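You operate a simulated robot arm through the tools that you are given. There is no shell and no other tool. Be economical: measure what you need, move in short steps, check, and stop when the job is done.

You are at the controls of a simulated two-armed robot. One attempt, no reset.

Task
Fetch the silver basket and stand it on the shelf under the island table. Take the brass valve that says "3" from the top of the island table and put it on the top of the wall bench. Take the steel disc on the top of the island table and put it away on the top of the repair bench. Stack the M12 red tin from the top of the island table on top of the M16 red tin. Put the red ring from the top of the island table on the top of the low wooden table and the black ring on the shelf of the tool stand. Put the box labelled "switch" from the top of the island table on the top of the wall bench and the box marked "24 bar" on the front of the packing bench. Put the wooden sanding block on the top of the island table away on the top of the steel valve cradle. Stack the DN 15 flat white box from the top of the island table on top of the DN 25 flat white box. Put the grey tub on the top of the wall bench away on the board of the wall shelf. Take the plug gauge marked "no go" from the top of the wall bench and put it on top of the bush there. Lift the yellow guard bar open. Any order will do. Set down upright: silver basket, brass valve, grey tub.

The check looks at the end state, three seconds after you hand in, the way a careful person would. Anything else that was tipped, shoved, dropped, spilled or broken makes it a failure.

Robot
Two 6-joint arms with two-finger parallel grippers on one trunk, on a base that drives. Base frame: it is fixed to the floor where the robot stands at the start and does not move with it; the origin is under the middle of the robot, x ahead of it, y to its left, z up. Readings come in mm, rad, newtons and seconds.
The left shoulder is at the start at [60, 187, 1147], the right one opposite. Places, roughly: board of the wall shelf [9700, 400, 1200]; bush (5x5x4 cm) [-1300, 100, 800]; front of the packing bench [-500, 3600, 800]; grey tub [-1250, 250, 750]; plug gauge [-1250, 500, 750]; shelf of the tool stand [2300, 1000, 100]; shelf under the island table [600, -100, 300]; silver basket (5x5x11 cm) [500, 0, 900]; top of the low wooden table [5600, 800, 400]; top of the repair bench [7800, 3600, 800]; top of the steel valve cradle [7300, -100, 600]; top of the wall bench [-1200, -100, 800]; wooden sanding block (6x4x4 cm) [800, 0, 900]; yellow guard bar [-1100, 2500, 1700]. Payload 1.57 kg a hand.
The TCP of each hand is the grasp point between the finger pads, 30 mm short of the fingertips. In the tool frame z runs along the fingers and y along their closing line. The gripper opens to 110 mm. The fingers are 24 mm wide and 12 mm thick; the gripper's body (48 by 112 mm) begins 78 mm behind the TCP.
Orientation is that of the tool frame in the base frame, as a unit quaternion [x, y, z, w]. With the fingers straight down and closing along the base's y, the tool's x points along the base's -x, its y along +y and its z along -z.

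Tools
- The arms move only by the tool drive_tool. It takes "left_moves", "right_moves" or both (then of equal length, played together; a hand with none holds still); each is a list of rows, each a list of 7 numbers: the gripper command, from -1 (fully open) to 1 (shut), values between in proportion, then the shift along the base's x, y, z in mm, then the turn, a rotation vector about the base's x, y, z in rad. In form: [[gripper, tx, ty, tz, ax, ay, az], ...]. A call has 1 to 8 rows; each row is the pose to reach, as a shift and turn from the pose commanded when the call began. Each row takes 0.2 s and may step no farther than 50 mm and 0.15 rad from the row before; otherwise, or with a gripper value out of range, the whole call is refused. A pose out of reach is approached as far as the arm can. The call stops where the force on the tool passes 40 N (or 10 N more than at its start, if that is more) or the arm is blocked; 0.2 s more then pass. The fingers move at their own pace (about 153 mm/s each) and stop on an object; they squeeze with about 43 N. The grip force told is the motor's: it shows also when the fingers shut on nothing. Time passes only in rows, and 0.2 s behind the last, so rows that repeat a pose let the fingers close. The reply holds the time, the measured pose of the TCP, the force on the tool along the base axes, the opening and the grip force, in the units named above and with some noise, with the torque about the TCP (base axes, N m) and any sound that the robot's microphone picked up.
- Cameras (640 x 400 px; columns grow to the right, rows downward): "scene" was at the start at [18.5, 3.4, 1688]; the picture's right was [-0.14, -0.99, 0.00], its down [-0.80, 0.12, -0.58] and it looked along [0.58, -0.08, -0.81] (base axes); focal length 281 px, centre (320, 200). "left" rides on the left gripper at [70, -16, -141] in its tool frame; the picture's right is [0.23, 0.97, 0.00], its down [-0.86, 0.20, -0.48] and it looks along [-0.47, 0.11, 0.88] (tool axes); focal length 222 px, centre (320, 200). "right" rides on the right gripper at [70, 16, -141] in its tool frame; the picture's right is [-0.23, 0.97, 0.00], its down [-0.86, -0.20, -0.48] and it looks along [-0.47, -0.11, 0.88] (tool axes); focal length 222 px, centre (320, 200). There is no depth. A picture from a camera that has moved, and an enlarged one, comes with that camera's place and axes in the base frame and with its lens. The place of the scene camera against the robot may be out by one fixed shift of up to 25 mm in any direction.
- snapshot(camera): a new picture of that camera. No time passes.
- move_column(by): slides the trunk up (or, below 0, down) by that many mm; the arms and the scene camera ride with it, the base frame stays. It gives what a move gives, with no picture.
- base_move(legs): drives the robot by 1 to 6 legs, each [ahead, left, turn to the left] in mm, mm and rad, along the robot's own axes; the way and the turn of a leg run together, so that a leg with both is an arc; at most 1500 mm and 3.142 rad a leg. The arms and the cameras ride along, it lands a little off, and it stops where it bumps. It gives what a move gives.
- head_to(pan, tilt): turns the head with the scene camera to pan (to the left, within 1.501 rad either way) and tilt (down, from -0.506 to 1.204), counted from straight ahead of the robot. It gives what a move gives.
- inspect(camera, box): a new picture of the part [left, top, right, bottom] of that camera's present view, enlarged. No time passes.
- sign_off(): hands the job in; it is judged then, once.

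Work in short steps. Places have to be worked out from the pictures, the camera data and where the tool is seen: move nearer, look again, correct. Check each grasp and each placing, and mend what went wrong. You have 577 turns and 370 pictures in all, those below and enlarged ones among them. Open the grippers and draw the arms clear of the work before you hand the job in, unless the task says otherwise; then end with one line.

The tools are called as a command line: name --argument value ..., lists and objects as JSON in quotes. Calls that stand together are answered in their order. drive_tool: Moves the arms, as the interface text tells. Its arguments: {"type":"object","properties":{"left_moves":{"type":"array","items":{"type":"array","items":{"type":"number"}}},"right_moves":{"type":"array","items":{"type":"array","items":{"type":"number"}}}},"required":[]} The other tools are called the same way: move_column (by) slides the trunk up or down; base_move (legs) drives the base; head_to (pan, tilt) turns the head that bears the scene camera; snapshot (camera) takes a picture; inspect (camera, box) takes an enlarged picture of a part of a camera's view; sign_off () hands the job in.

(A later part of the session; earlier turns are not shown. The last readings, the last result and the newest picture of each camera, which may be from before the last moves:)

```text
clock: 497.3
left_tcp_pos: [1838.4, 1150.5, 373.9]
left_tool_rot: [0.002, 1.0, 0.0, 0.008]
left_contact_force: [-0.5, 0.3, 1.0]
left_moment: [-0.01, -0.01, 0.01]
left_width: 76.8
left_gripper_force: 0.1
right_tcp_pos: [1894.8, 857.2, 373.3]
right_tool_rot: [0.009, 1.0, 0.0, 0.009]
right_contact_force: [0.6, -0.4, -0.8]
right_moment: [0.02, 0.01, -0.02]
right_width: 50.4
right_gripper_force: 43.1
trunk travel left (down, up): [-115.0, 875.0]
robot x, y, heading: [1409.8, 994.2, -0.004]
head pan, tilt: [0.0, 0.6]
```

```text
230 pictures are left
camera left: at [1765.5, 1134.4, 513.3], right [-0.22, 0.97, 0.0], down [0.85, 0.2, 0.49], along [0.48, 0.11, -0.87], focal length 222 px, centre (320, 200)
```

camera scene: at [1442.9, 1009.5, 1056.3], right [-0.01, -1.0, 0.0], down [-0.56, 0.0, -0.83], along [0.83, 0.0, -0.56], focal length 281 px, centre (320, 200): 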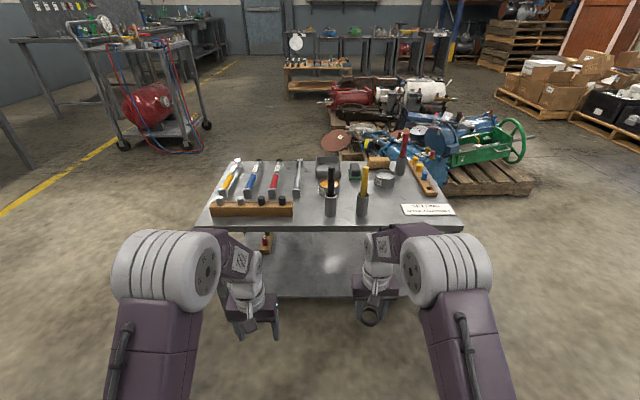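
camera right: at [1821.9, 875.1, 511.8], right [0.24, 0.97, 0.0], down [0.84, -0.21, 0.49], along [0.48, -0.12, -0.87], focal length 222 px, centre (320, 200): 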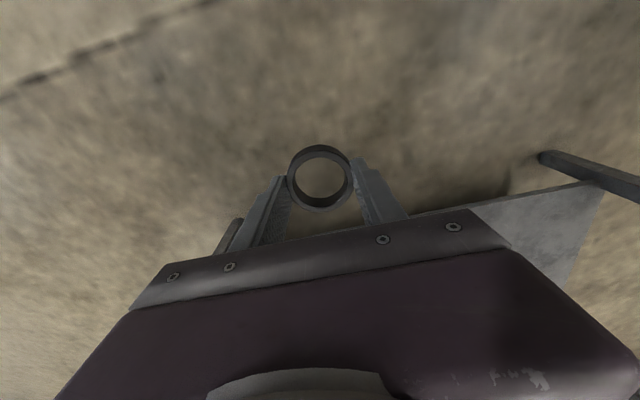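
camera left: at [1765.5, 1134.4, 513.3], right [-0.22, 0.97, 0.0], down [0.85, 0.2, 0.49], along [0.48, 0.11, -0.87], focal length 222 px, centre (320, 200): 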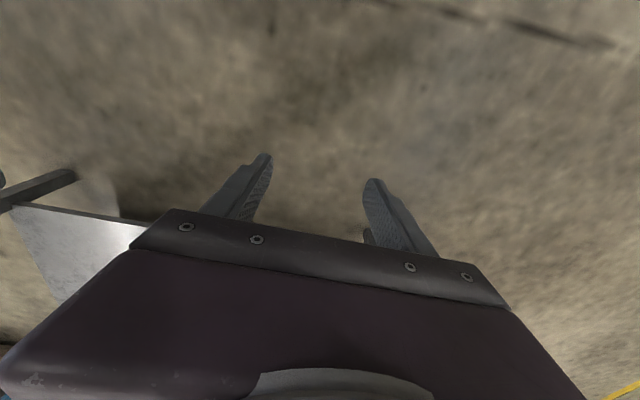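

Shelf ≈ z 130, front edge ≈ x 2130. I'll retract the left hand and tilt the right tool forward (~50°) so the wrist clears the stand top; the ring will pivot flat on contact.

drive_tool --left_moves '[[-1, -40, 0, 0, 0, 0, 0], [-1, -80, 0, 10, 0, 0, 0], [-1, -120, 0, 20, 0, 0, 0], [-1, -150, 0, 40, 0, 0, 0], [-1, -150, 0, 60, 0, 0, 0], [-1, -150, 0, 80, 0, 0, 0]]' --right_moves '[[1, 0, 0, 0, 0, -0.14, 0], [1, 0, 0, 0, 0, -0.28, 0], [1, 0, 0, 0, 0, -0.42, 0], [1, 0, 0, 0, 0, -0.56, 0], [1, 0, 0, 0, 0, -0.7, 0], [1, 0, 0, 0, 0, -0.84, 0]]'

snapshot --camera "right"

snapshot --camera "scene"

```text
clock: 498.7
left_tcp_pos: [1687.1, 1149.9, 452.0]
left_tool_rot: [0.002, 1.0, 0.0, 0.008]
left_contact_force: [0.4, -0.4, -0.3]
left_moment: [-0.02, 0.03, 0.01]
left_width: 110.0
left_gripper_force: 0.1
right_tcp_pos: [1897.2, 847.5, 371.5]
right_tool_rot: [0.014, 0.977, -0.02, 0.211]
right_contact_force: [0.9, 0.4, -0.1]
right_moment: [-0.01, -0.01, 0.0]
right_width: 50.1
right_gripper_force: 43.1
right hand out of reach, approached as far as the arm can: row 3, 4, 5, 6
trunk travel left (down, up): [-115.0, 875.0]
robot x, y, heading: [1408.2, 997.6, -0.01]
head pan, tilt: [0.0, 0.6]
```

```text
229 pictures are left
camera right: at [1774.8, 871.4, 471.7], right [0.24, 0.97, 0.06], down [0.57, -0.19, 0.8], along [0.78, -0.16, -0.6], focal length 222 px, centre (320, 200)
```

right: 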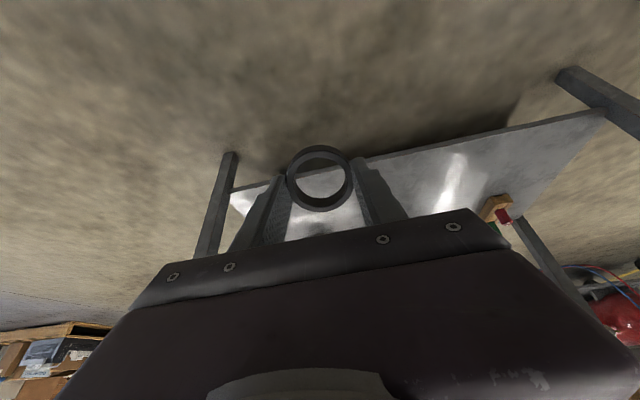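

```text
228 pictures are left
camera scene: at [1442.8, 1009.5, 1056.2], right [-0.01, -1.0, 0.0], down [-0.57, 0.0, -0.82], along [0.82, 0.0, -0.57], focal length 281 px, centre (320, 200)
```

scene: 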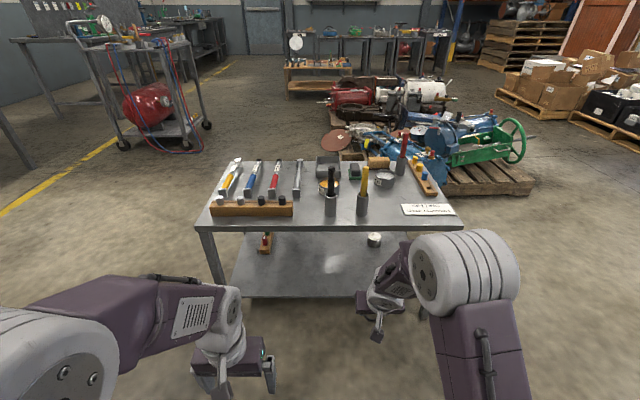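

Wrist limit at ~24° here because the shoulder is low. Raise the trunk 300 and bring the hand down with more tilt.

move_column --by 300

drive_tool --right_moves '[[1, 0, 0, -45, 0, 0, 0], [1, 0, 0, -90, 0, 0, 0], [1, 0, 0, -135, 0, 0, 0], [1, 0, 0, -180, 0, 0, 0], [1, 0, 0, -225, 0, 0, 0], [1, 0, 0, -270, 0, 0, 0]]'

```text
clock: 501.7
left_tcp_pos: [1687.7, 1149.2, 751.6]
left_tool_rot: [0.002, 1.0, 0.0, 0.008]
left_contact_force: [-0.6, 0.0, 0.0]
left_moment: [0.03, -0.01, 0.0]
left_width: 109.7
left_gripper_force: 0.2
right_tcp_pos: [1896.9, 848.4, 672.6]
right_tool_rot: [0.014, 0.977, -0.02, 0.212]
right_contact_force: [0.2, -0.5, -0.5]
right_moment: [-0.02, 0.01, -0.01]
right_width: 50.2
right_gripper_force: 42.7
trunk travel left (down, up): [-415.0, 575.0]
robot x, y, heading: [1408.2, 998.7, -0.004]
head pan, tilt: [0.0, 0.6]
```

```text
clock: 503.1
left_tcp_pos: [1687.7, 1148.8, 752.4]
left_tool_rot: [0.002, 1.0, 0.0, 0.007]
left_contact_force: [-0.8, 0.1, 0.0]
left_moment: [0.03, -0.02, 0.01]
left_width: 110.0
left_gripper_force: 0.1
right_tcp_pos: [1898.6, 845.0, 403.0]
right_tool_rot: [0.013, 0.977, -0.022, 0.21]
right_contact_force: [0.2, -0.2, -1.2]
right_moment: [-0.03, 0.03, -0.01]
right_width: 50.0
right_gripper_force: 43.3
trunk travel left (down, up): [-415.0, 575.0]
robot x, y, heading: [1410.6, 997.1, -0.006]
head pan, tilt: [0.0, 0.6]
```

Now try more tilt here.

drive_tool --right_moves '[[1, 0, 0, 0, 0, -0.13, 0], [1, 0, 0, 0, 0, -0.26, 0], [1, 0, 0, 0, 0, -0.39, 0], [1, 0, 0, 0, 0, -0.5, 0]]'

```text
clock: 504.1
left_tcp_pos: [1688.6, 1148.2, 751.5]
left_tool_rot: [0.002, 1.0, 0.0, 0.008]
left_contact_force: [0.0, 0.4, 0.8]
left_moment: [-0.01, 0.02, 0.0]
left_width: 110.0
left_gripper_force: 0.1
right_tcp_pos: [1959.0, 831.4, 377.8]
right_tool_rot: [0.0, 0.897, -0.055, 0.439]
right_contact_force: [-0.1, -0.7, -0.2]
right_moment: [0.0, 0.0, -0.01]
right_width: 50.1
right_gripper_force: 42.9
right hand out of reach, approached as far as the arm can: row 1, 2, 3, 4
trunk travel left (down, up): [-415.0, 575.0]
robot x, y, heading: [1407.7, 994.2, -0.003]
head pan, tilt: [0.0, 0.6]
```

Tilt is now ~52° at slightly more extension. Lower in place to about z 190.

drive_tool --right_moves '[[1, 10, 0, -45, 0, 0, 0], [1, 20, 0, -90, 0, 0, 0], [1, 30, 0, -135, 0, 0, 0], [1, 30, 0, -175, 0, 0, 0]]'

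snapshot --camera "right"

snapshot --camera "scene"

```text
clock: 505.1
left_tcp_pos: [1687.2, 1149.6, 752.6]
left_tool_rot: [0.002, 1.0, 0.0, 0.008]
left_contact_force: [-0.8, -0.1, -0.2]
left_moment: [0.02, -0.02, 0.03]
left_width: 110.0
left_gripper_force: 0.1
right_tcp_pos: [1947.1, 836.1, 286.1]
right_tool_rot: [0.0, 0.897, -0.055, 0.438]
right_contact_force: [-0.2, -0.7, -0.4]
right_moment: [0.02, 0.01, -0.01]
right_width: 50.1
right_gripper_force: 43.1
right hand out of reach, approached as far as the arm can: row 2, 3, 4
trunk travel left (down, up): [-415.0, 575.0]
robot x, y, heading: [1410.4, 992.1, -0.008]
head pan, tilt: [0.0, 0.6]
```

```text
227 pictures are left
camera right: at [1792.5, 862.0, 314.9], right [0.19, 0.98, 0.08], down [0.14, -0.11, 0.98], along [0.97, -0.17, -0.16], focal length 222 px, centre (320, 200)
```

right: 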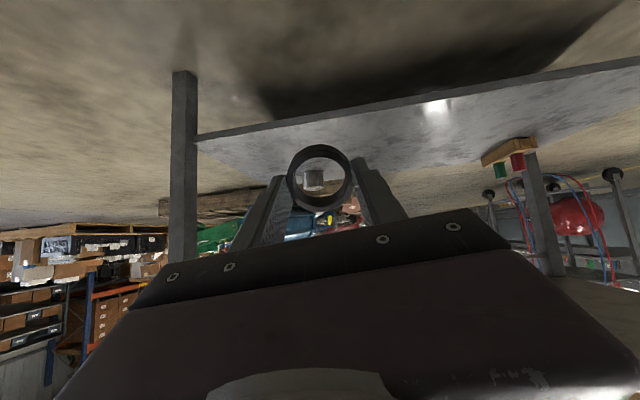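

```text
226 pictures are left
camera scene: at [1442.7, 1009.3, 1356.3], right [-0.01, -1.0, 0.0], down [-0.56, 0.0, -0.83], along [0.83, 0.0, -0.56], focal length 281 px, centre (320, 200)
```

scene: 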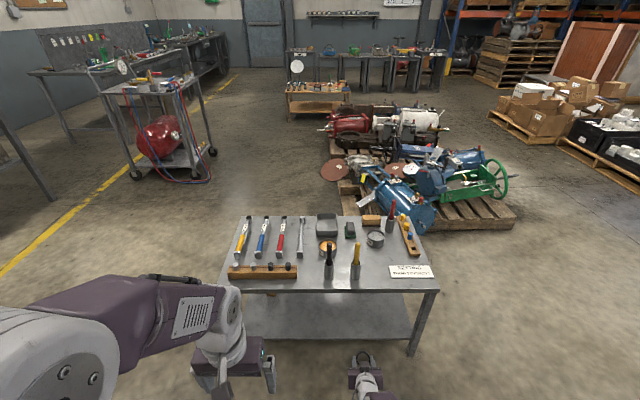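

Lower the trunk 85 mm, then drive forward 240 mm so the ring goes under the top.

move_column --by -85

base_move --legs '[[150, 0, 0]]'

snapshot --camera "right"

snapshot --camera "scene"

```text
clock: 506.3
left_tcp_pos: [1687.1, 1148.9, 667.0]
left_tool_rot: [0.002, 1.0, 0.001, 0.008]
left_contact_force: [-0.6, -0.2, 0.4]
left_moment: [0.02, -0.02, 0.01]
left_width: 110.2
left_gripper_force: 0.1
right_tcp_pos: [1946.6, 836.4, 200.5]
right_tool_rot: [0.0, 0.897, -0.055, 0.439]
right_contact_force: [0.2, -0.5, -1.2]
right_moment: [-0.03, 0.01, 0.02]
right_width: 50.2
right_gripper_force: 42.2
trunk travel left (down, up): [-330.0, 660.0]
robot x, y, heading: [1412.1, 998.9, -0.008]
head pan, tilt: [0.0, 0.6]
```

```text
clock: 507.7
left_tcp_pos: [1841.4, 1148.1, 667.6]
left_tool_rot: [0.003, 1.0, 0.001, 0.007]
left_contact_force: [-0.8, 0.1, -0.3]
left_moment: [0.02, 0.0, 0.0]
left_width: 109.5
left_gripper_force: 0.1
right_tcp_pos: [2101.4, 833.5, 199.8]
right_tool_rot: [0.001, 0.897, -0.055, 0.438]
right_contact_force: [-0.1, 0.0, -0.4]
right_moment: [0.02, 0.02, -0.01]
right_width: 50.3
right_gripper_force: 43.2
trunk travel left (down, up): [-330.0, 660.0]
robot x, y, heading: [1561.1, 991.1, -0.005]
head pan, tilt: [0.0, 0.6]
```

```text
225 pictures are left
camera right: at [1946.1, 860.3, 229.6], right [0.19, 0.98, 0.08], down [0.14, -0.11, 0.98], along [0.97, -0.17, -0.16], focal length 222 px, centre (320, 200)
```

right: 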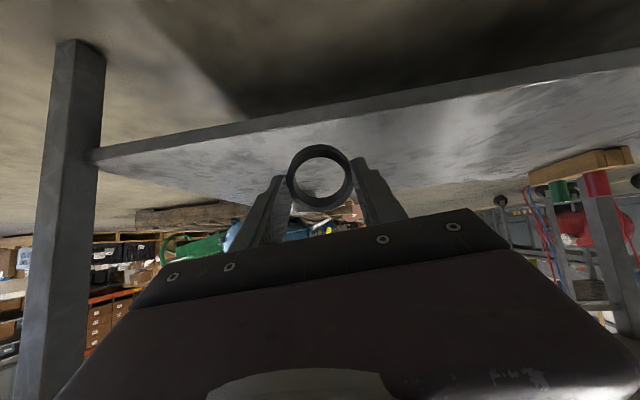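

```text
224 pictures are left
camera scene: at [1597.3, 1008.5, 1271.2], right [-0.01, -1.0, 0.0], down [-0.57, 0.0, -0.82], along [0.82, -0.01, -0.57], focal length 281 px, centre (320, 200)
```

scene: 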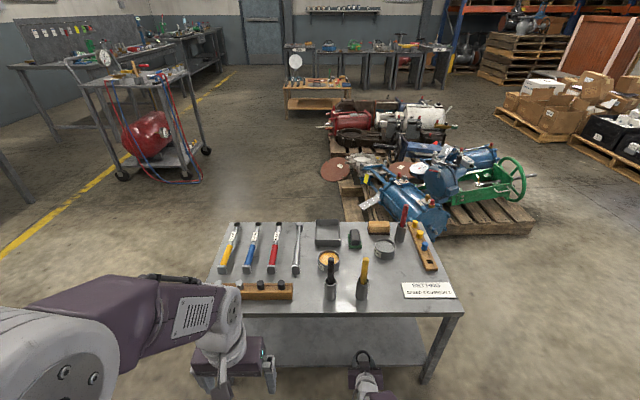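

Advance 90 more, then lower by small trunk steps while monitoring force.

base_move --legs '[[90, 0, 0]]'

move_column --by -25

snapshot --camera "right"

snapshot --camera "left"

```text
clock: 508.8
left_tcp_pos: [1930.5, 1147.7, 667.6]
left_tool_rot: [0.003, 1.0, 0.0, 0.007]
left_contact_force: [0.0, 0.6, -0.2]
left_moment: [0.01, 0.03, -0.01]
left_width: 110.2
left_gripper_force: 0.1
right_tcp_pos: [2188.9, 834.1, 199.3]
right_tool_rot: [0.0, 0.897, -0.054, 0.438]
right_contact_force: [0.3, -0.6, -0.4]
right_moment: [-0.04, 0.0, -0.02]
right_width: 50.2
right_gripper_force: 42.5
trunk travel left (down, up): [-330.0, 660.0]
robot x, y, heading: [1652.2, 991.5, -0.011]
head pan, tilt: [0.0, 0.6]
```

```text
clock: 509.5
left_tcp_pos: [1928.8, 1147.4, 641.8]
left_tool_rot: [0.003, 1.0, 0.0, 0.007]
left_contact_force: [0.0, -0.5, 0.2]
left_moment: [0.01, 0.01, 0.02]
left_width: 109.8
left_gripper_force: 0.1
right_tcp_pos: [2188.9, 834.1, 176.1]
right_tool_rot: [-0.001, 0.897, -0.054, 0.44]
right_contact_force: [1.7, 1.2, 4.2]
right_moment: [-0.01, -0.12, 0.01]
right_width: 50.2
right_gripper_force: 42.8
trunk travel left (down, up): [-305.0, 685.0]
robot x, y, heading: [1651.9, 995.7, -0.005]
head pan, tilt: [0.0, 0.6]
```

```text
223 pictures are left
camera right: at [2034.9, 859.9, 205.5], right [0.19, 0.98, 0.08], down [0.14, -0.11, 0.98], along [0.97, -0.17, -0.15], focal length 222 px, centre (320, 200)
```

right: 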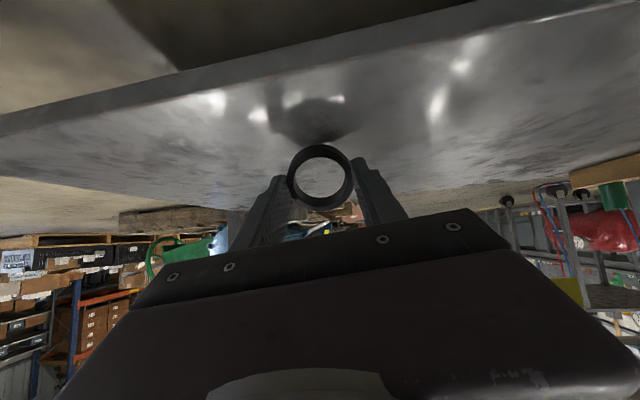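

```text
222 pictures are left
camera left: at [1856.7, 1131.7, 782.8], right [-0.22, 0.97, 0.0], down [0.85, 0.19, 0.49], along [0.48, 0.11, -0.87], focal length 222 px, centre (320, 200)
```

left: 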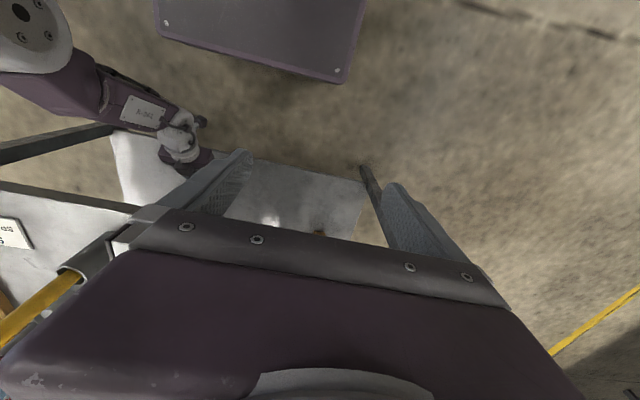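

Ring's edge is just touching (shelf ≈142). Press down in small trunk steps so it pivots flat.

move_column --by -6

inspect --camera "right" --box '[240, 100, 400, 230]'

```text
clock: 510.0
left_tcp_pos: [1927.0, 1148.6, 636.9]
left_tool_rot: [0.003, 1.0, 0.0, 0.009]
left_contact_force: [0.2, 0.1, 0.4]
left_moment: [-0.03, -0.02, -0.03]
left_width: 109.8
left_gripper_force: 0.0
right_tcp_pos: [2191.8, 833.3, 175.2]
right_tool_rot: [0.001, 0.894, -0.056, 0.445]
right_contact_force: [-2.9, -1.8, 35.8]
right_moment: [-0.21, -0.23, -0.03]
right_width: 50.0
right_gripper_force: 43.0
trunk travel left (down, up): [-299.0, 691.0]
robot x, y, heading: [1650.1, 993.3, -0.007]
head pan, tilt: [0.0, 0.6]
```

```text
3.08 times, centred on (320, 165) of right
camera zoom: at [2036.8, 860.1, 202.8], right [0.19, 0.98, 0.08], down [0.13, -0.11, 0.99], along [0.97, -0.17, -0.14], focal length 684 px, centre (320, 308)
```

zoom: 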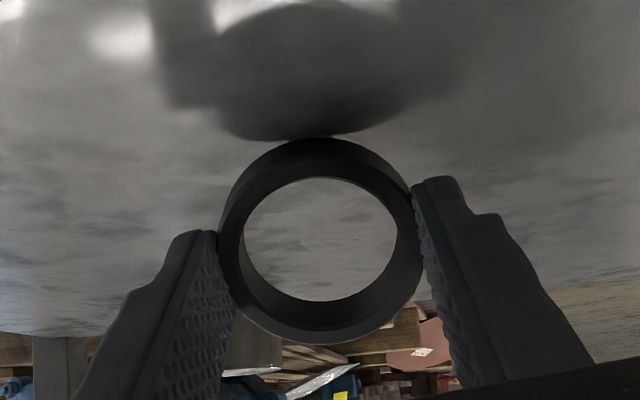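

No slip. Raise slightly and reduce the tilt to ~0.6 rad (wrist still outside the stand top), then set down.

move_column --by 15

drive_tool --right_moves '[[1, 0, 0, 8, 0, 0.12, 0], [1, 0, 0, 14, 0, 0.24, 0], [1, 0, 0, 18, 0, 0.34, 0]]'

snapshot --camera "right"

snapshot --camera "left"

```text
clock: 510.7
left_tcp_pos: [1930.0, 1147.5, 649.5]
left_tool_rot: [0.002, 1.0, 0.0, 0.008]
left_contact_force: [-0.2, 0.1, -0.2]
left_moment: [0.01, -0.06, -0.01]
left_width: 110.1
left_gripper_force: 0.0
right_tcp_pos: [2186.1, 833.0, 182.8]
right_tool_rot: [0.0, 0.898, -0.055, 0.437]
right_contact_force: [-0.3, -0.2, -1.3]
right_moment: [0.01, -0.02, 0.0]
right_width: 50.4
right_gripper_force: 43.3
trunk travel left (down, up): [-314.0, 676.0]
robot x, y, heading: [1653.4, 995.8, -0.007]
head pan, tilt: [0.0, 0.6]
```

```text
clock: 511.5
left_tcp_pos: [1929.0, 1147.5, 651.0]
left_tool_rot: [0.002, 1.0, 0.0, 0.009]
left_contact_force: [0.1, -0.5, 0.2]
left_moment: [-0.01, 0.01, 0.02]
left_width: 110.2
left_gripper_force: 0.0
right_tcp_pos: [2187.6, 833.1, 202.4]
right_tool_rot: [-0.009, 0.959, -0.054, 0.279]
right_contact_force: [-0.4, 0.5, 0.0]
right_moment: [-0.02, 0.01, 0.01]
right_width: 50.2
right_gripper_force: 42.8
trunk travel left (down, up): [-314.0, 676.0]
robot x, y, heading: [1648.1, 996.9, -0.006]
head pan, tilt: [0.0, 0.6]
```

```text
220 pictures are left
camera right: at [2052.1, 859.8, 282.2], right [0.2, 0.98, 0.02], down [0.46, -0.11, 0.88], along [0.86, -0.17, -0.47], focal length 222 px, centre (320, 200)
```

right: 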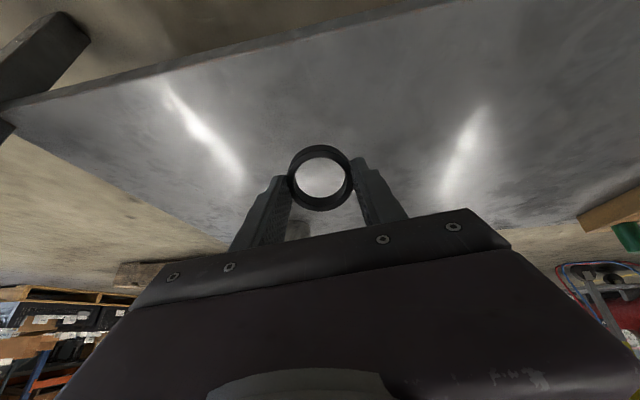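

```text
219 pictures are left
camera left: at [1856.8, 1131.6, 791.7], right [-0.22, 0.98, 0.0], down [0.85, 0.19, 0.49], along [0.48, 0.11, -0.87], focal length 222 px, centre (320, 200)
```

left: 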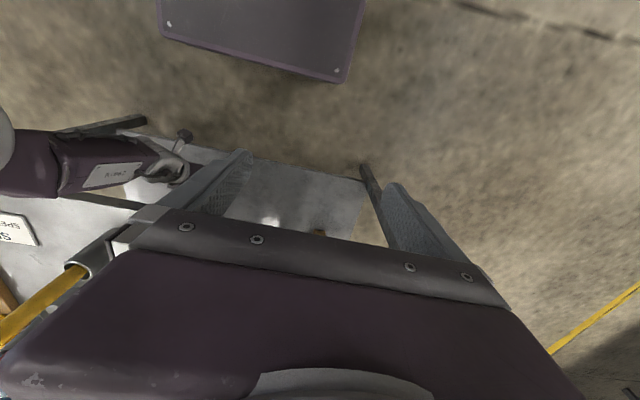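

Lower by trunk in steps to touch.

move_column --by -22

move_column --by -7

```text
clock: 512.1
left_tcp_pos: [1929.5, 1147.2, 627.9]
left_tool_rot: [0.003, 1.0, 0.0, 0.008]
left_contact_force: [0.1, -0.5, 0.5]
left_moment: [0.01, 0.0, -0.01]
left_width: 110.3
left_gripper_force: 0.0
right_tcp_pos: [2188.8, 834.1, 180.6]
right_tool_rot: [-0.008, 0.958, -0.054, 0.281]
right_contact_force: [-0.3, -0.7, -0.5]
right_moment: [0.01, 0.01, 0.01]
right_width: 50.4
right_gripper_force: 42.7
trunk travel left (down, up): [-292.0, 698.0]
robot x, y, heading: [1652.0, 996.4, -0.008]
head pan, tilt: [0.0, 0.6]
```

```text
clock: 512.7
left_tcp_pos: [1928.7, 1147.5, 622.6]
left_tool_rot: [0.002, 1.0, 0.0, 0.009]
left_contact_force: [-1.1, 0.3, -0.3]
left_moment: [-0.01, 0.03, -0.01]
left_width: 110.0
left_gripper_force: 0.1
right_tcp_pos: [2190.2, 833.2, 176.8]
right_tool_rot: [-0.009, 0.957, -0.055, 0.285]
right_contact_force: [-1.4, 0.3, 18.5]
right_moment: [-0.13, 0.16, -0.01]
right_width: 50.2
right_gripper_force: 43.5
trunk travel left (down, up): [-285.0, 705.0]
robot x, y, heading: [1652.6, 997.8, -0.005]
head pan, tilt: [0.0, 0.6]
```

In contact (18 N). Open just enough to free the ring, then view.

drive_tool --right_moves '[[0.05, 0, 0, 0, 0, 0, 0], [-0.1, 0, 0, 0, 0, 0, 0], [-0.2, 0, 0, 0, 0, 0, 0], [-0.2, 0, 0, 0, 0, 0, 0]]'

snapshot --camera "right"

```text
clock: 513.7
left_tcp_pos: [1930.6, 1146.7, 621.5]
left_tool_rot: [0.002, 1.0, 0.0, 0.008]
left_contact_force: [-0.2, 0.1, 0.6]
left_moment: [-0.01, 0.02, 0.0]
left_width: 110.1
left_gripper_force: 0.0
right_tcp_pos: [2187.2, 833.0, 173.2]
right_tool_rot: [-0.009, 0.958, -0.054, 0.281]
right_contact_force: [0.7, 0.2, -0.3]
right_moment: [-0.04, -0.01, 0.0]
right_width: 66.1
right_gripper_force: 0.1
trunk travel left (down, up): [-285.0, 705.0]
robot x, y, heading: [1652.5, 997.1, -0.009]
head pan, tilt: [0.0, 0.6]
```

```text
218 pictures are left
camera right: at [2052.4, 859.9, 253.0], right [0.2, 0.98, 0.02], down [0.46, -0.11, 0.88], along [0.86, -0.17, -0.47], focal length 222 px, centre (320, 200)
```

right: 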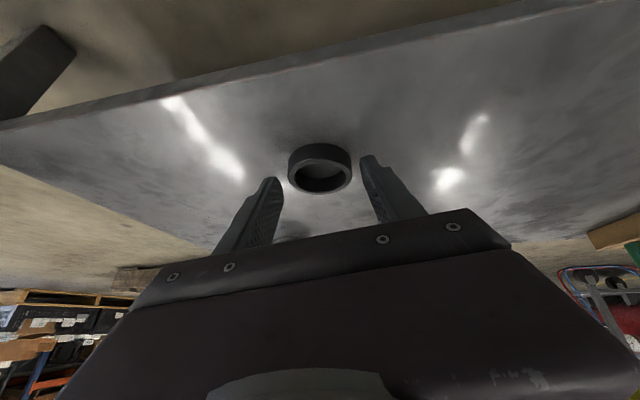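

Ring lies flat on the shelf. Lift 45 mm and back out.

move_column --by 45

base_move --legs '[[-420, 0, 0]]'

snapshot --camera "right"

```text
clock: 514.6
left_tcp_pos: [1929.6, 1147.8, 666.4]
left_tool_rot: [0.002, 1.0, 0.0, 0.008]
left_contact_force: [0.3, -0.1, 0.4]
left_moment: [0.0, -0.02, -0.01]
left_width: 109.9
left_gripper_force: 0.0
right_tcp_pos: [2188.6, 833.3, 219.1]
right_tool_rot: [-0.008, 0.958, -0.055, 0.28]
right_contact_force: [0.5, 0.2, -0.3]
right_moment: [0.05, 0.0, 0.01]
right_width: 66.2
right_gripper_force: 0.1
trunk travel left (down, up): [-330.0, 660.0]
robot x, y, heading: [1650.7, 996.3, -0.009]
head pan, tilt: [0.0, 0.6]
```

```text
clock: 517.1
left_tcp_pos: [1513.3, 1150.8, 666.9]
left_tool_rot: [0.002, 1.0, 0.0, 0.008]
left_contact_force: [-0.6, -0.7, -0.7]
left_moment: [-0.01, 0.01, 0.03]
left_width: 109.8
left_gripper_force: 0.0
right_tcp_pos: [1772.3, 837.2, 219.8]
right_tool_rot: [-0.01, 0.958, -0.053, 0.282]
right_contact_force: [0.3, 0.3, 0.5]
right_moment: [0.01, -0.01, 0.02]
right_width: 66.0
right_gripper_force: 0.1
trunk travel left (down, up): [-330.0, 660.0]
robot x, y, heading: [1232.6, 995.5, -0.003]
head pan, tilt: [0.0, 0.6]
```

```text
217 pictures are left
camera right: at [1636.7, 863.1, 298.2], right [0.2, 0.98, 0.02], down [0.46, -0.11, 0.88], along [0.86, -0.17, -0.47], focal length 222 px, centre (320, 200)
```

right: 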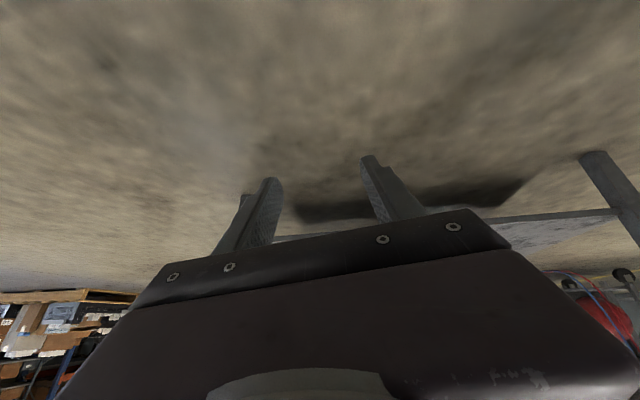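

Next, stacking DN15 on DN25. Raise the trunk, straighten the right tool, and go to the island's far side near DN15 (≈(792,140)).

move_column --by 400

move_column --by 95

drive_tool --right_moves '[[-1, -15, 0, 40, 0.022, 0.114, -0.004], [-1, -30, 0, 80, 0.044, 0.228, -0.007], [-1, -45, 0, 120, 0.066, 0.342, -0.011], [-1, -60, 0, 160, 0.088, 0.456, -0.014], [-1, -80, 0, 200, 0.109, 0.57, -0.018], [-1, -100, 0, 240, 0.109, 0.57, -0.018], [-1, -120, 0, 280, 0.109, 0.57, -0.018], [-1, -140, 0, 320, 0.109, 0.57, -0.018]]'

base_move --legs '[[160, 0, 0], [0, 0, 1.57], [0, 0, 1.57], [0, 860, 0]]'

snapshot --camera "left"

snapshot --camera "right"

```text
clock: 521.0
left_tcp_pos: [1512.7, 1149.4, 1066.6]
left_tool_rot: [0.002, 1.0, 0.0, 0.008]
left_contact_force: [0.1, 0.3, -0.7]
left_moment: [0.0, -0.01, 0.01]
left_width: 110.0
left_gripper_force: 0.1
right_tcp_pos: [1772.5, 835.7, 619.2]
right_tool_rot: [-0.011, 0.958, -0.053, 0.281]
right_contact_force: [-0.1, -0.6, 0.1]
right_moment: [-0.02, 0.04, 0.01]
right_width: 66.1
right_gripper_force: 0.0
trunk travel left (down, up): [-730.0, 260.0]
robot x, y, heading: [1234.3, 996.4, -0.008]
head pan, tilt: [0.0, 0.6]
```

```text
clock: 522.3
left_tcp_pos: [1511.9, 1150.5, 1161.7]
left_tool_rot: [0.002, 1.0, -0.001, 0.008]
left_contact_force: [-0.4, -0.2, 0.3]
left_moment: [0.04, 0.01, -0.03]
left_width: 109.9
left_gripper_force: 0.1
right_tcp_pos: [1772.8, 837.1, 714.2]
right_tool_rot: [-0.01, 0.958, -0.053, 0.282]
right_contact_force: [-0.6, 0.6, -0.3]
right_moment: [0.0, -0.01, 0.02]
right_width: 65.8
right_gripper_force: 0.0
trunk travel left (down, up): [-825.0, 165.0]
robot x, y, heading: [1234.6, 997.2, -0.002]
head pan, tilt: [0.0, 0.6]
```

```text
clock: 524.1
left_tcp_pos: [1511.7, 1150.4, 1163.0]
left_tool_rot: [0.002, 1.0, 0.0, 0.009]
left_contact_force: [-0.4, 0.0, -0.2]
left_moment: [-0.02, 0.01, 0.01]
left_width: 109.9
left_gripper_force: 0.0
right_tcp_pos: [1632.9, 834.7, 1034.4]
right_tool_rot: [-0.001, 1.0, 0.0, -0.001]
right_contact_force: [0.4, -0.6, 0.3]
right_moment: [0.02, -0.07, -0.01]
right_width: 110.0
right_gripper_force: 0.0
right hand out of reach, approached as far as the arm can: row 3, 4
trunk travel left (down, up): [-825.0, 165.0]
robot x, y, heading: [1234.2, 1000.6, -0.003]
head pan, tilt: [0.0, 0.6]
```

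```text
clock: 537.1
left_tcp_pos: [1073.7, 7.7, 1162.6]
left_tool_rot: [1.0, -0.018, -0.008, 0.0]
left_contact_force: [-0.4, 0.8, 0.6]
left_moment: [-0.05, -0.01, 0.04]
left_width: 109.9
left_gripper_force: 0.1
right_tcp_pos: [961.7, 327.1, 1034.3]
right_tool_rot: [1.0, -0.015, 0.0, 0.001]
right_contact_force: [-0.4, -0.7, 0.0]
right_moment: [0.01, -0.02, 0.02]
right_width: 110.1
right_gripper_force: 0.1
trunk travel left (down, up): [-825.0, 165.0]
robot x, y, heading: [1359.7, 148.3, 3.109]
head pan, tilt: [0.0, 0.6]
```

```text
216 pictures are left
camera left: at [1144.9, 21.3, 1302.8], right [0.19, -0.98, 0.0], down [-0.85, -0.17, 0.49], along [-0.48, -0.09, -0.87], focal length 222 px, centre (320, 200)
```

left: 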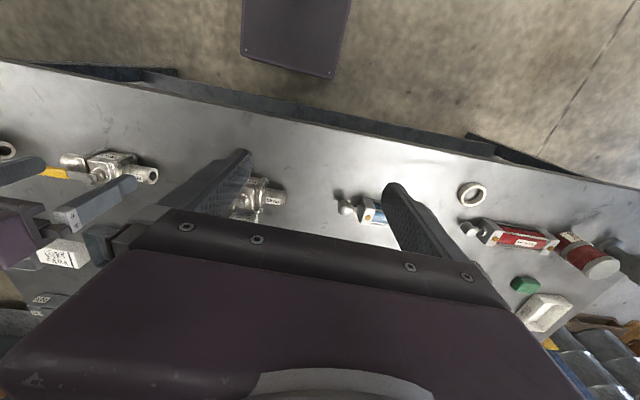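

```text
215 pictures are left
camera right: at [1030.1, 308.3, 1175.1], right [-0.26, -0.97, 0.0], down [-0.85, 0.23, 0.48], along [-0.46, 0.12, -0.88], focal length 222 px, centre (320, 200)
```

right: 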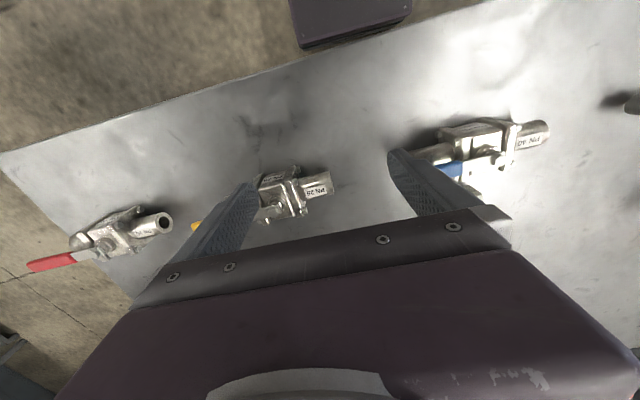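

Move in, and position the right hand over the DN15 box.

base_move --legs '[[110, 120, 0.03]]'

drive_tool --right_moves '[[-1, -20, -15, 30, 0, 0, 0], [-1, -40, -30, 60, 0, 0, 0], [-1, -60, -45, 90, 0, 0, 0]]'

snapshot --camera "right"

```text
clock: 538.5
left_tcp_pos: [966.8, -115.0, 1162.8]
left_tool_rot: [1.0, -0.004, -0.009, 0.001]
left_contact_force: [0.3, -1.1, 0.4]
left_moment: [-0.02, -0.01, -0.04]
left_width: 110.0
left_gripper_force: 0.1
right_tcp_pos: [846.4, 200.8, 1034.4]
right_tool_rot: [1.0, -0.001, -0.001, 0.001]
right_contact_force: [-0.6, 0.4, -0.2]
right_moment: [-0.02, -0.03, 0.01]
right_width: 109.9
right_gripper_force: 0.2
trunk travel left (down, up): [-825.0, 165.0]
robot x, y, heading: [1244.3, 36.1, 3.132]
head pan, tilt: [0.0, 0.6]
```

```text
clock: 539.3
left_tcp_pos: [963.7, -116.9, 1161.8]
left_tool_rot: [1.0, -0.004, -0.007, 0.0]
left_contact_force: [0.7, 0.2, 0.2]
left_moment: [0.03, 0.01, 0.01]
left_width: 109.9
left_gripper_force: 0.0
right_tcp_pos: [783.3, 151.4, 1126.5]
right_tool_rot: [1.0, -0.002, 0.001, 0.001]
right_contact_force: [-0.8, 0.3, -0.5]
right_moment: [0.04, -0.01, 0.0]
right_width: 110.1
right_gripper_force: 0.0
trunk travel left (down, up): [-825.0, 165.0]
robot x, y, heading: [1247.3, 36.4, 3.133]
head pan, tilt: [0.0, 0.6]
```

```text
214 pictures are left
camera right: at [851.8, 135.4, 1267.5], right [-0.23, -0.97, 0.0], down [-0.86, 0.2, 0.48], along [-0.46, 0.11, -0.88], focal length 222 px, centre (320, 200)
```

right: 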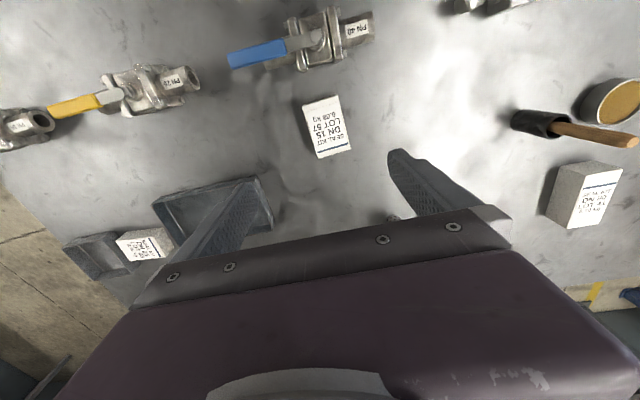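

DN15 ≈ (783,139), long axis along x (+4°). Descend and look.

drive_tool --right_moves '[[-0.7, 0, -6, -45, 0, 0, 0.035], [-0.7, 0, -12, -90, 0, 0, 0.07], [-0.7, 0, -12, -135, 0, 0, 0.07], [-0.7, 0, -12, -180, 0, 0, 0.07]]'

snapshot --camera "right"

```text
clock: 540.3
left_tcp_pos: [963.3, -116.4, 1161.4]
left_tool_rot: [1.0, -0.004, -0.008, -0.001]
left_contact_force: [-0.5, 0.1, -0.4]
left_moment: [0.0, 0.0, 0.01]
left_width: 109.9
left_gripper_force: 0.0
right_tcp_pos: [782.9, 144.2, 941.9]
right_tool_rot: [0.999, 0.034, 0.001, 0.001]
right_contact_force: [-0.3, -0.2, -0.7]
right_moment: [0.01, -0.04, 0.0]
right_width: 93.6
right_gripper_force: 0.0
trunk travel left (down, up): [-825.0, 165.0]
robot x, y, heading: [1245.9, 35.9, 3.136]
head pan, tilt: [0.0, 0.6]
```

```text
213 pictures are left
camera right: at [852.3, 132.3, 1084.5], right [-0.16, -0.99, 0.0], down [-0.87, 0.14, 0.48], along [-0.47, 0.08, -0.88], focal length 222 px, centre (320, 200)
```

right: 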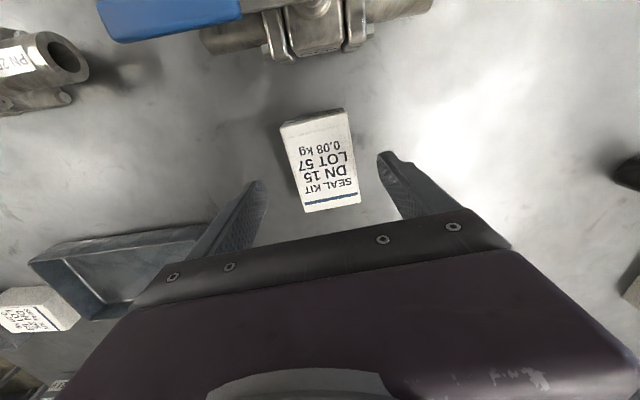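

Box axis is actually along x; undo the yaw, descend and grip.

drive_tool --right_moves '[[-0.7, 1, -4, -30, 0, 0, -0.06], [-0.7, 1, -4, -55, 0, 0, -0.065], [1, 1, -4, -55, 0, 0, -0.065], [1, 1, -4, -55, 0, 0, -0.065], [1, 1, -4, -55, 0, 0, -0.065], [1, 1, -4, -20, 0, 0, -0.065], [1, 1, -4, 25, 0, 0, -0.065], [1, 1, -4, 70, 0, 0, -0.065]]'

snapshot --camera "right"

```text
clock: 542.1
left_tcp_pos: [964.4, -116.0, 1160.8]
left_tool_rot: [1.0, -0.004, -0.008, 0.0]
left_contact_force: [0.2, 0.2, 0.0]
left_moment: [-0.01, -0.03, 0.03]
left_width: 110.0
left_gripper_force: 0.1
right_tcp_pos: [788.5, 137.7, 1014.6]
right_tool_rot: [1.0, 0.002, 0.0, 0.0]
right_contact_force: [-0.6, 0.6, -0.6]
right_moment: [-0.01, 0.04, 0.0]
right_width: 59.5
right_gripper_force: 43.0
trunk travel left (down, up): [-825.0, 165.0]
robot x, y, heading: [1246.1, 35.2, 3.136]
head pan, tilt: [0.0, 0.6]
```

```text
212 pictures are left
camera right: at [856.0, 122.6, 1155.8], right [-0.22, -0.97, 0.0], down [-0.86, 0.2, 0.48], along [-0.47, 0.11, -0.88], focal length 222 px, centre (320, 200)
```

right: 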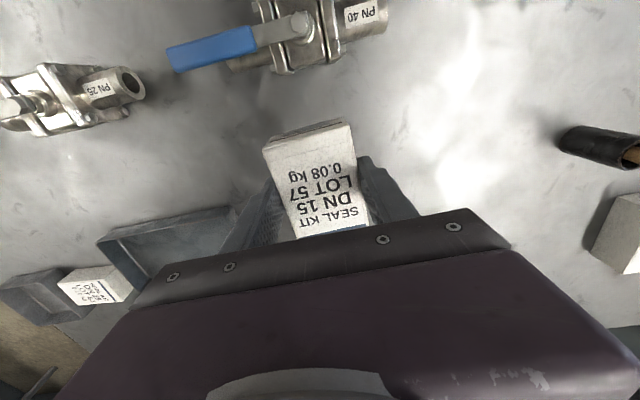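

Held. Raise it and drive around to the north end of the island where DN25 stands (≈(631,574)).

drive_tool --right_moves '[[1, 0, 0, 45, 0, 0, 0], [1, 10, 0, 90, 0, 0, 0], [1, 20, 0, 130, 0, 0, 0]]'

base_move --legs '[[-170, 0, 0], [0, -1100, 0], [0, 0, 1.57], [0, 350, 0]]'

head_to --pan -0.5 --tilt 0.75

snapshot --camera "scene"

```text
clock: 542.9
left_tcp_pos: [964.8, -117.0, 1162.4]
left_tool_rot: [1.0, -0.004, -0.008, 0.0]
left_contact_force: [0.9, -0.4, 1.7]
left_moment: [-0.02, 0.02, -0.01]
left_width: 109.9
left_gripper_force: 0.1
right_tcp_pos: [806.3, 139.4, 1147.5]
right_tool_rot: [1.0, 0.001, 0.001, 0.0]
right_contact_force: [0.2, -0.3, -1.1]
right_moment: [-0.01, 0.0, -0.02]
right_width: 59.1
right_gripper_force: 42.8
trunk travel left (down, up): [-825.0, 165.0]
robot x, y, heading: [1244.9, 34.1, 3.135]
head pan, tilt: [0.0, 0.6]
```

```text
clock: 555.3
left_tcp_pos: [1914.7, 867.9, 1161.6]
left_tool_rot: [0.706, 0.708, -0.006, 0.006]
left_contact_force: [-0.2, -0.3, -0.2]
left_moment: [0.01, 0.0, -0.01]
left_width: 109.7
left_gripper_force: 0.1
right_tcp_pos: [1659.3, 705.5, 1145.7]
right_tool_rot: [0.703, 0.711, 0.001, 0.001]
right_contact_force: [0.2, -0.2, -0.5]
right_moment: [0.0, -0.02, 0.02]
right_width: 58.8
right_gripper_force: 42.7
trunk travel left (down, up): [-825.0, 165.0]
robot x, y, heading: [1763.0, 1148.2, -1.571]
head pan, tilt: [0.0, 0.6]
```

```text
clock: 556.3
left_tcp_pos: [1917.1, 868.1, 1161.7]
left_tool_rot: [0.706, 0.708, -0.005, 0.005]
left_contact_force: [0.5, 0.1, -0.2]
left_moment: [-0.02, 0.01, -0.01]
left_width: 109.7
left_gripper_force: 0.0
right_tcp_pos: [1662.2, 704.6, 1145.0]
right_tool_rot: [0.703, 0.711, 0.0, 0.0]
right_contact_force: [-0.3, -0.4, -0.6]
right_moment: [-0.01, -0.04, 0.0]
right_width: 58.7
right_gripper_force: 42.9
trunk travel left (down, up): [-825.0, 165.0]
robot x, y, heading: [1764.0, 1148.3, -1.573]
head pan, tilt: [-0.499, 0.75]
```

```text
211 pictures are left
camera scene: at [1728.8, 1147.3, 1753.4], right [-0.88, 0.48, 0.0], down [0.33, 0.6, -0.73], along [-0.35, -0.64, -0.68], focal length 281 px, centre (320, 200)
```

scene: 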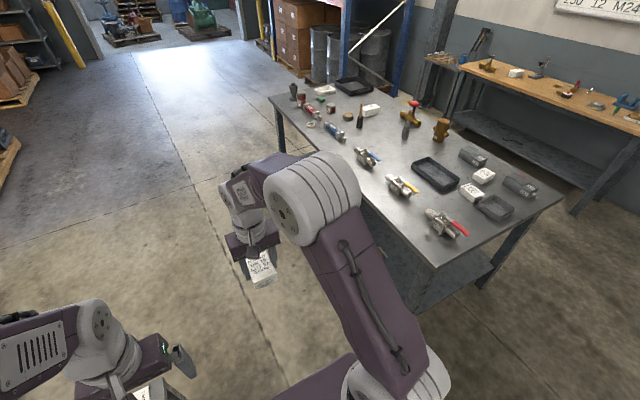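

I strafed the wrong way; now strafe right along the north edge to x≈780.

base_move --legs '[[0, -980, 0], [80, 0, 0]]'

snapshot --camera "right"

snapshot --camera "left"

```text
clock: 562.1
left_tcp_pos: [921.6, 800.3, 1163.2]
left_tool_rot: [0.712, 0.702, -0.007, 0.006]
left_contact_force: [-0.5, 0.4, 0.0]
left_moment: [-0.04, 0.02, -0.01]
left_width: 110.1
left_gripper_force: 0.0
right_tcp_pos: [663.1, 641.1, 1148.4]
right_tool_rot: [0.709, 0.705, -0.001, 0.001]
right_contact_force: [-0.1, 1.3, 0.1]
right_moment: [-0.03, -0.01, -0.01]
right_width: 58.9
right_gripper_force: 43.0
trunk travel left (down, up): [-825.0, 165.0]
robot x, y, heading: [771.3, 1073.9, -1.586]
head pan, tilt: [-0.499, 0.75]
```

```text
210 pictures are left
camera right: at [677.8, 711.9, 1289.1], right [0.97, -0.23, 0.0], down [-0.2, -0.85, 0.48], along [-0.11, -0.47, -0.88], focal length 222 px, centre (320, 200)
```

right: 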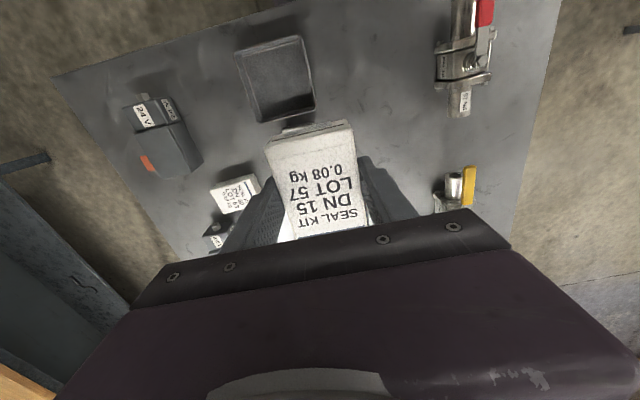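

```text
209 pictures are left
camera left: at [904.9, 873.4, 1303.7], right [0.98, 0.21, 0.0], down [0.19, -0.85, 0.5], along [0.1, -0.48, -0.87], focal length 222 px, centre (320, 200)
```

left: 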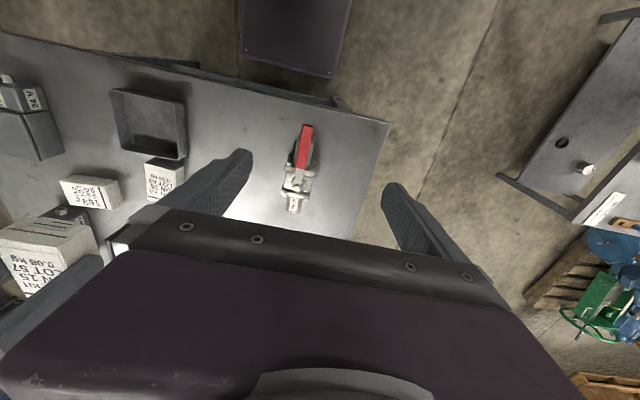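

Read the two white boxes' labels.

inspect --camera "left" --box '[40, 150, 200, 220]'

inspect --camera "right" --box '[190, 150, 290, 260]'

```text
4.00 times, centred on (120, 185) of left
camera zoom: at [904.9, 873.4, 1303.7], right [0.98, 0.21, 0.0], down [0.19, -0.85, 0.5], along [0.1, -0.48, -0.87], focal length 888 px, centre (1120, 260)
```

zoom: 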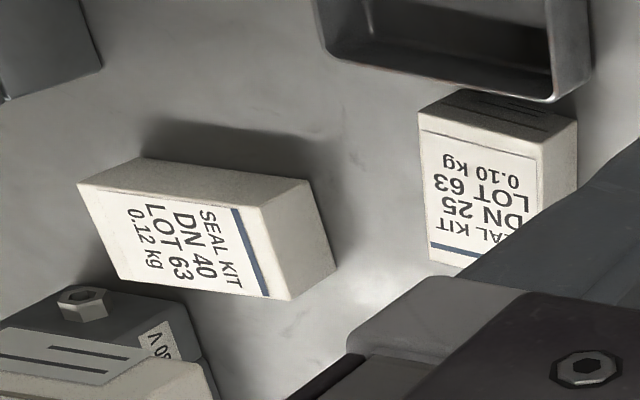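

```text
3.64 times, centred on (240, 205) of right
camera zoom: at [677.8, 711.9, 1289.1], right [0.97, -0.23, 0.0], down [-0.2, -0.85, 0.48], along [-0.11, -0.47, -0.88], focal length 808 px, centre (611, 182)
```

zoom: 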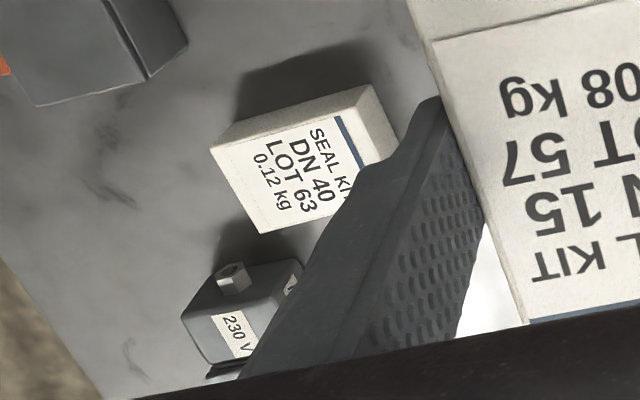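

DN25 identified; its long axis runs along y. Move the left hand closer for an unobstructed view of it.

drive_tool --left_moves '[[-1, -30, -10, 20, 0, 0, 0], [-1, -60, -20, 40, 0, 0, 0], [-1, -80, -30, 60, 0, 0, 0]]'

inspect --camera "left" --box '[0, 100, 240, 260]'

```text
clock: 562.9
left_tcp_pos: [841.7, 762.5, 1220.7]
left_tool_rot: [0.713, 0.701, -0.005, 0.004]
left_contact_force: [0.2, -1.1, -0.5]
left_moment: [0.03, 0.01, 0.01]
left_width: 110.2
left_gripper_force: 0.0
right_tcp_pos: [661.8, 635.2, 1144.0]
right_tool_rot: [0.709, 0.705, 0.001, -0.002]
right_contact_force: [0.7, -0.4, -1.2]
right_moment: [0.07, 0.02, -0.05]
right_width: 58.8
right_gripper_force: 42.8
trunk travel left (down, up): [-825.0, 165.0]
robot x, y, heading: [773.4, 1078.7, -1.586]
head pan, tilt: [-0.499, 0.75]
```

```text
2.50 times, centred on (120, 180) of left
camera zoom: at [824.9, 834.0, 1362.3], right [0.98, 0.21, 0.0], down [0.19, -0.85, 0.49], along [0.1, -0.48, -0.87], focal length 555 px, centre (820, 250)
```

zoom: 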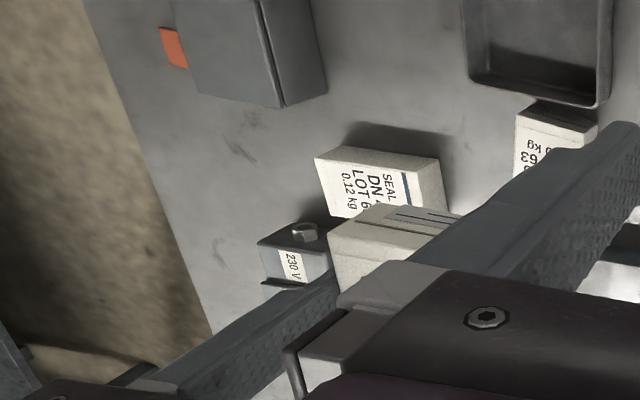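

Use the head camera instead.

head_to --pan -0.2 --tilt 0.95

snapshot --camera "scene"

```text
clock: 563.7
left_tcp_pos: [841.9, 764.8, 1222.1]
left_tool_rot: [0.713, 0.701, -0.006, 0.005]
left_contact_force: [-1.1, -0.3, 0.5]
left_moment: [0.0, -0.01, -0.01]
left_width: 110.1
left_gripper_force: 0.1
right_tcp_pos: [662.8, 636.3, 1145.8]
right_tool_rot: [0.709, 0.705, -0.001, 0.0]
right_contact_force: [0.8, -0.5, -0.9]
right_moment: [0.03, -0.01, 0.0]
right_width: 59.0
right_gripper_force: 43.0
trunk travel left (down, up): [-825.0, 165.0]
robot x, y, heading: [776.1, 1074.1, -1.588]
head pan, tilt: [-0.201, 0.949]
```

```text
205 pictures are left
camera scene: at [761.5, 1079.0, 1737.9], right [-0.98, 0.22, 0.0], down [0.18, 0.79, -0.58], along [-0.13, -0.57, -0.81], focal length 281 px, centre (320, 200)
```

scene: 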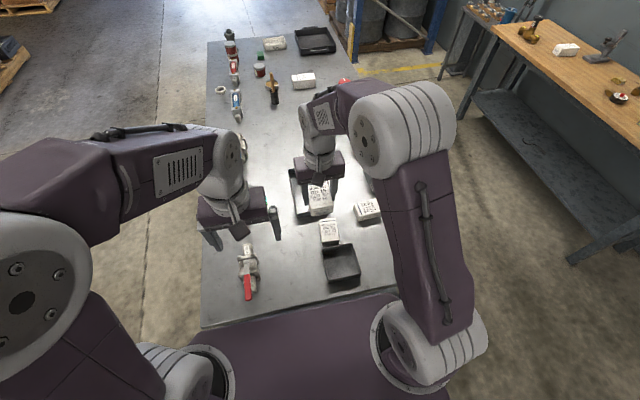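

inspect --camera "scene" --box '[280, 180, 400, 290]'

```text
3.64 times, centred on (340, 235) of scene
camera zoom: at [761.5, 1079.0, 1737.9], right [-0.98, 0.22, 0.0], down [0.18, 0.79, -0.58], along [-0.13, -0.57, -0.81], focal length 1023 px, centre (247, 73)
```

zoom: 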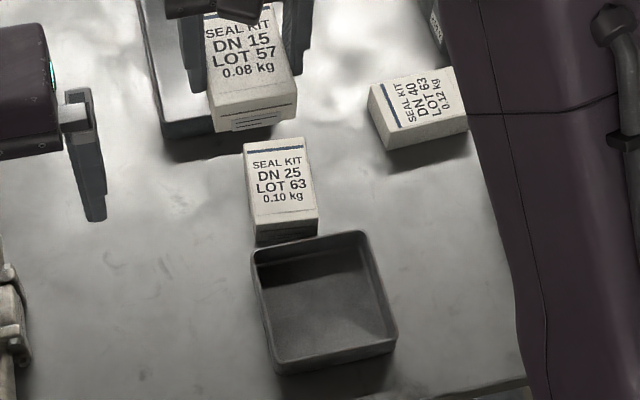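

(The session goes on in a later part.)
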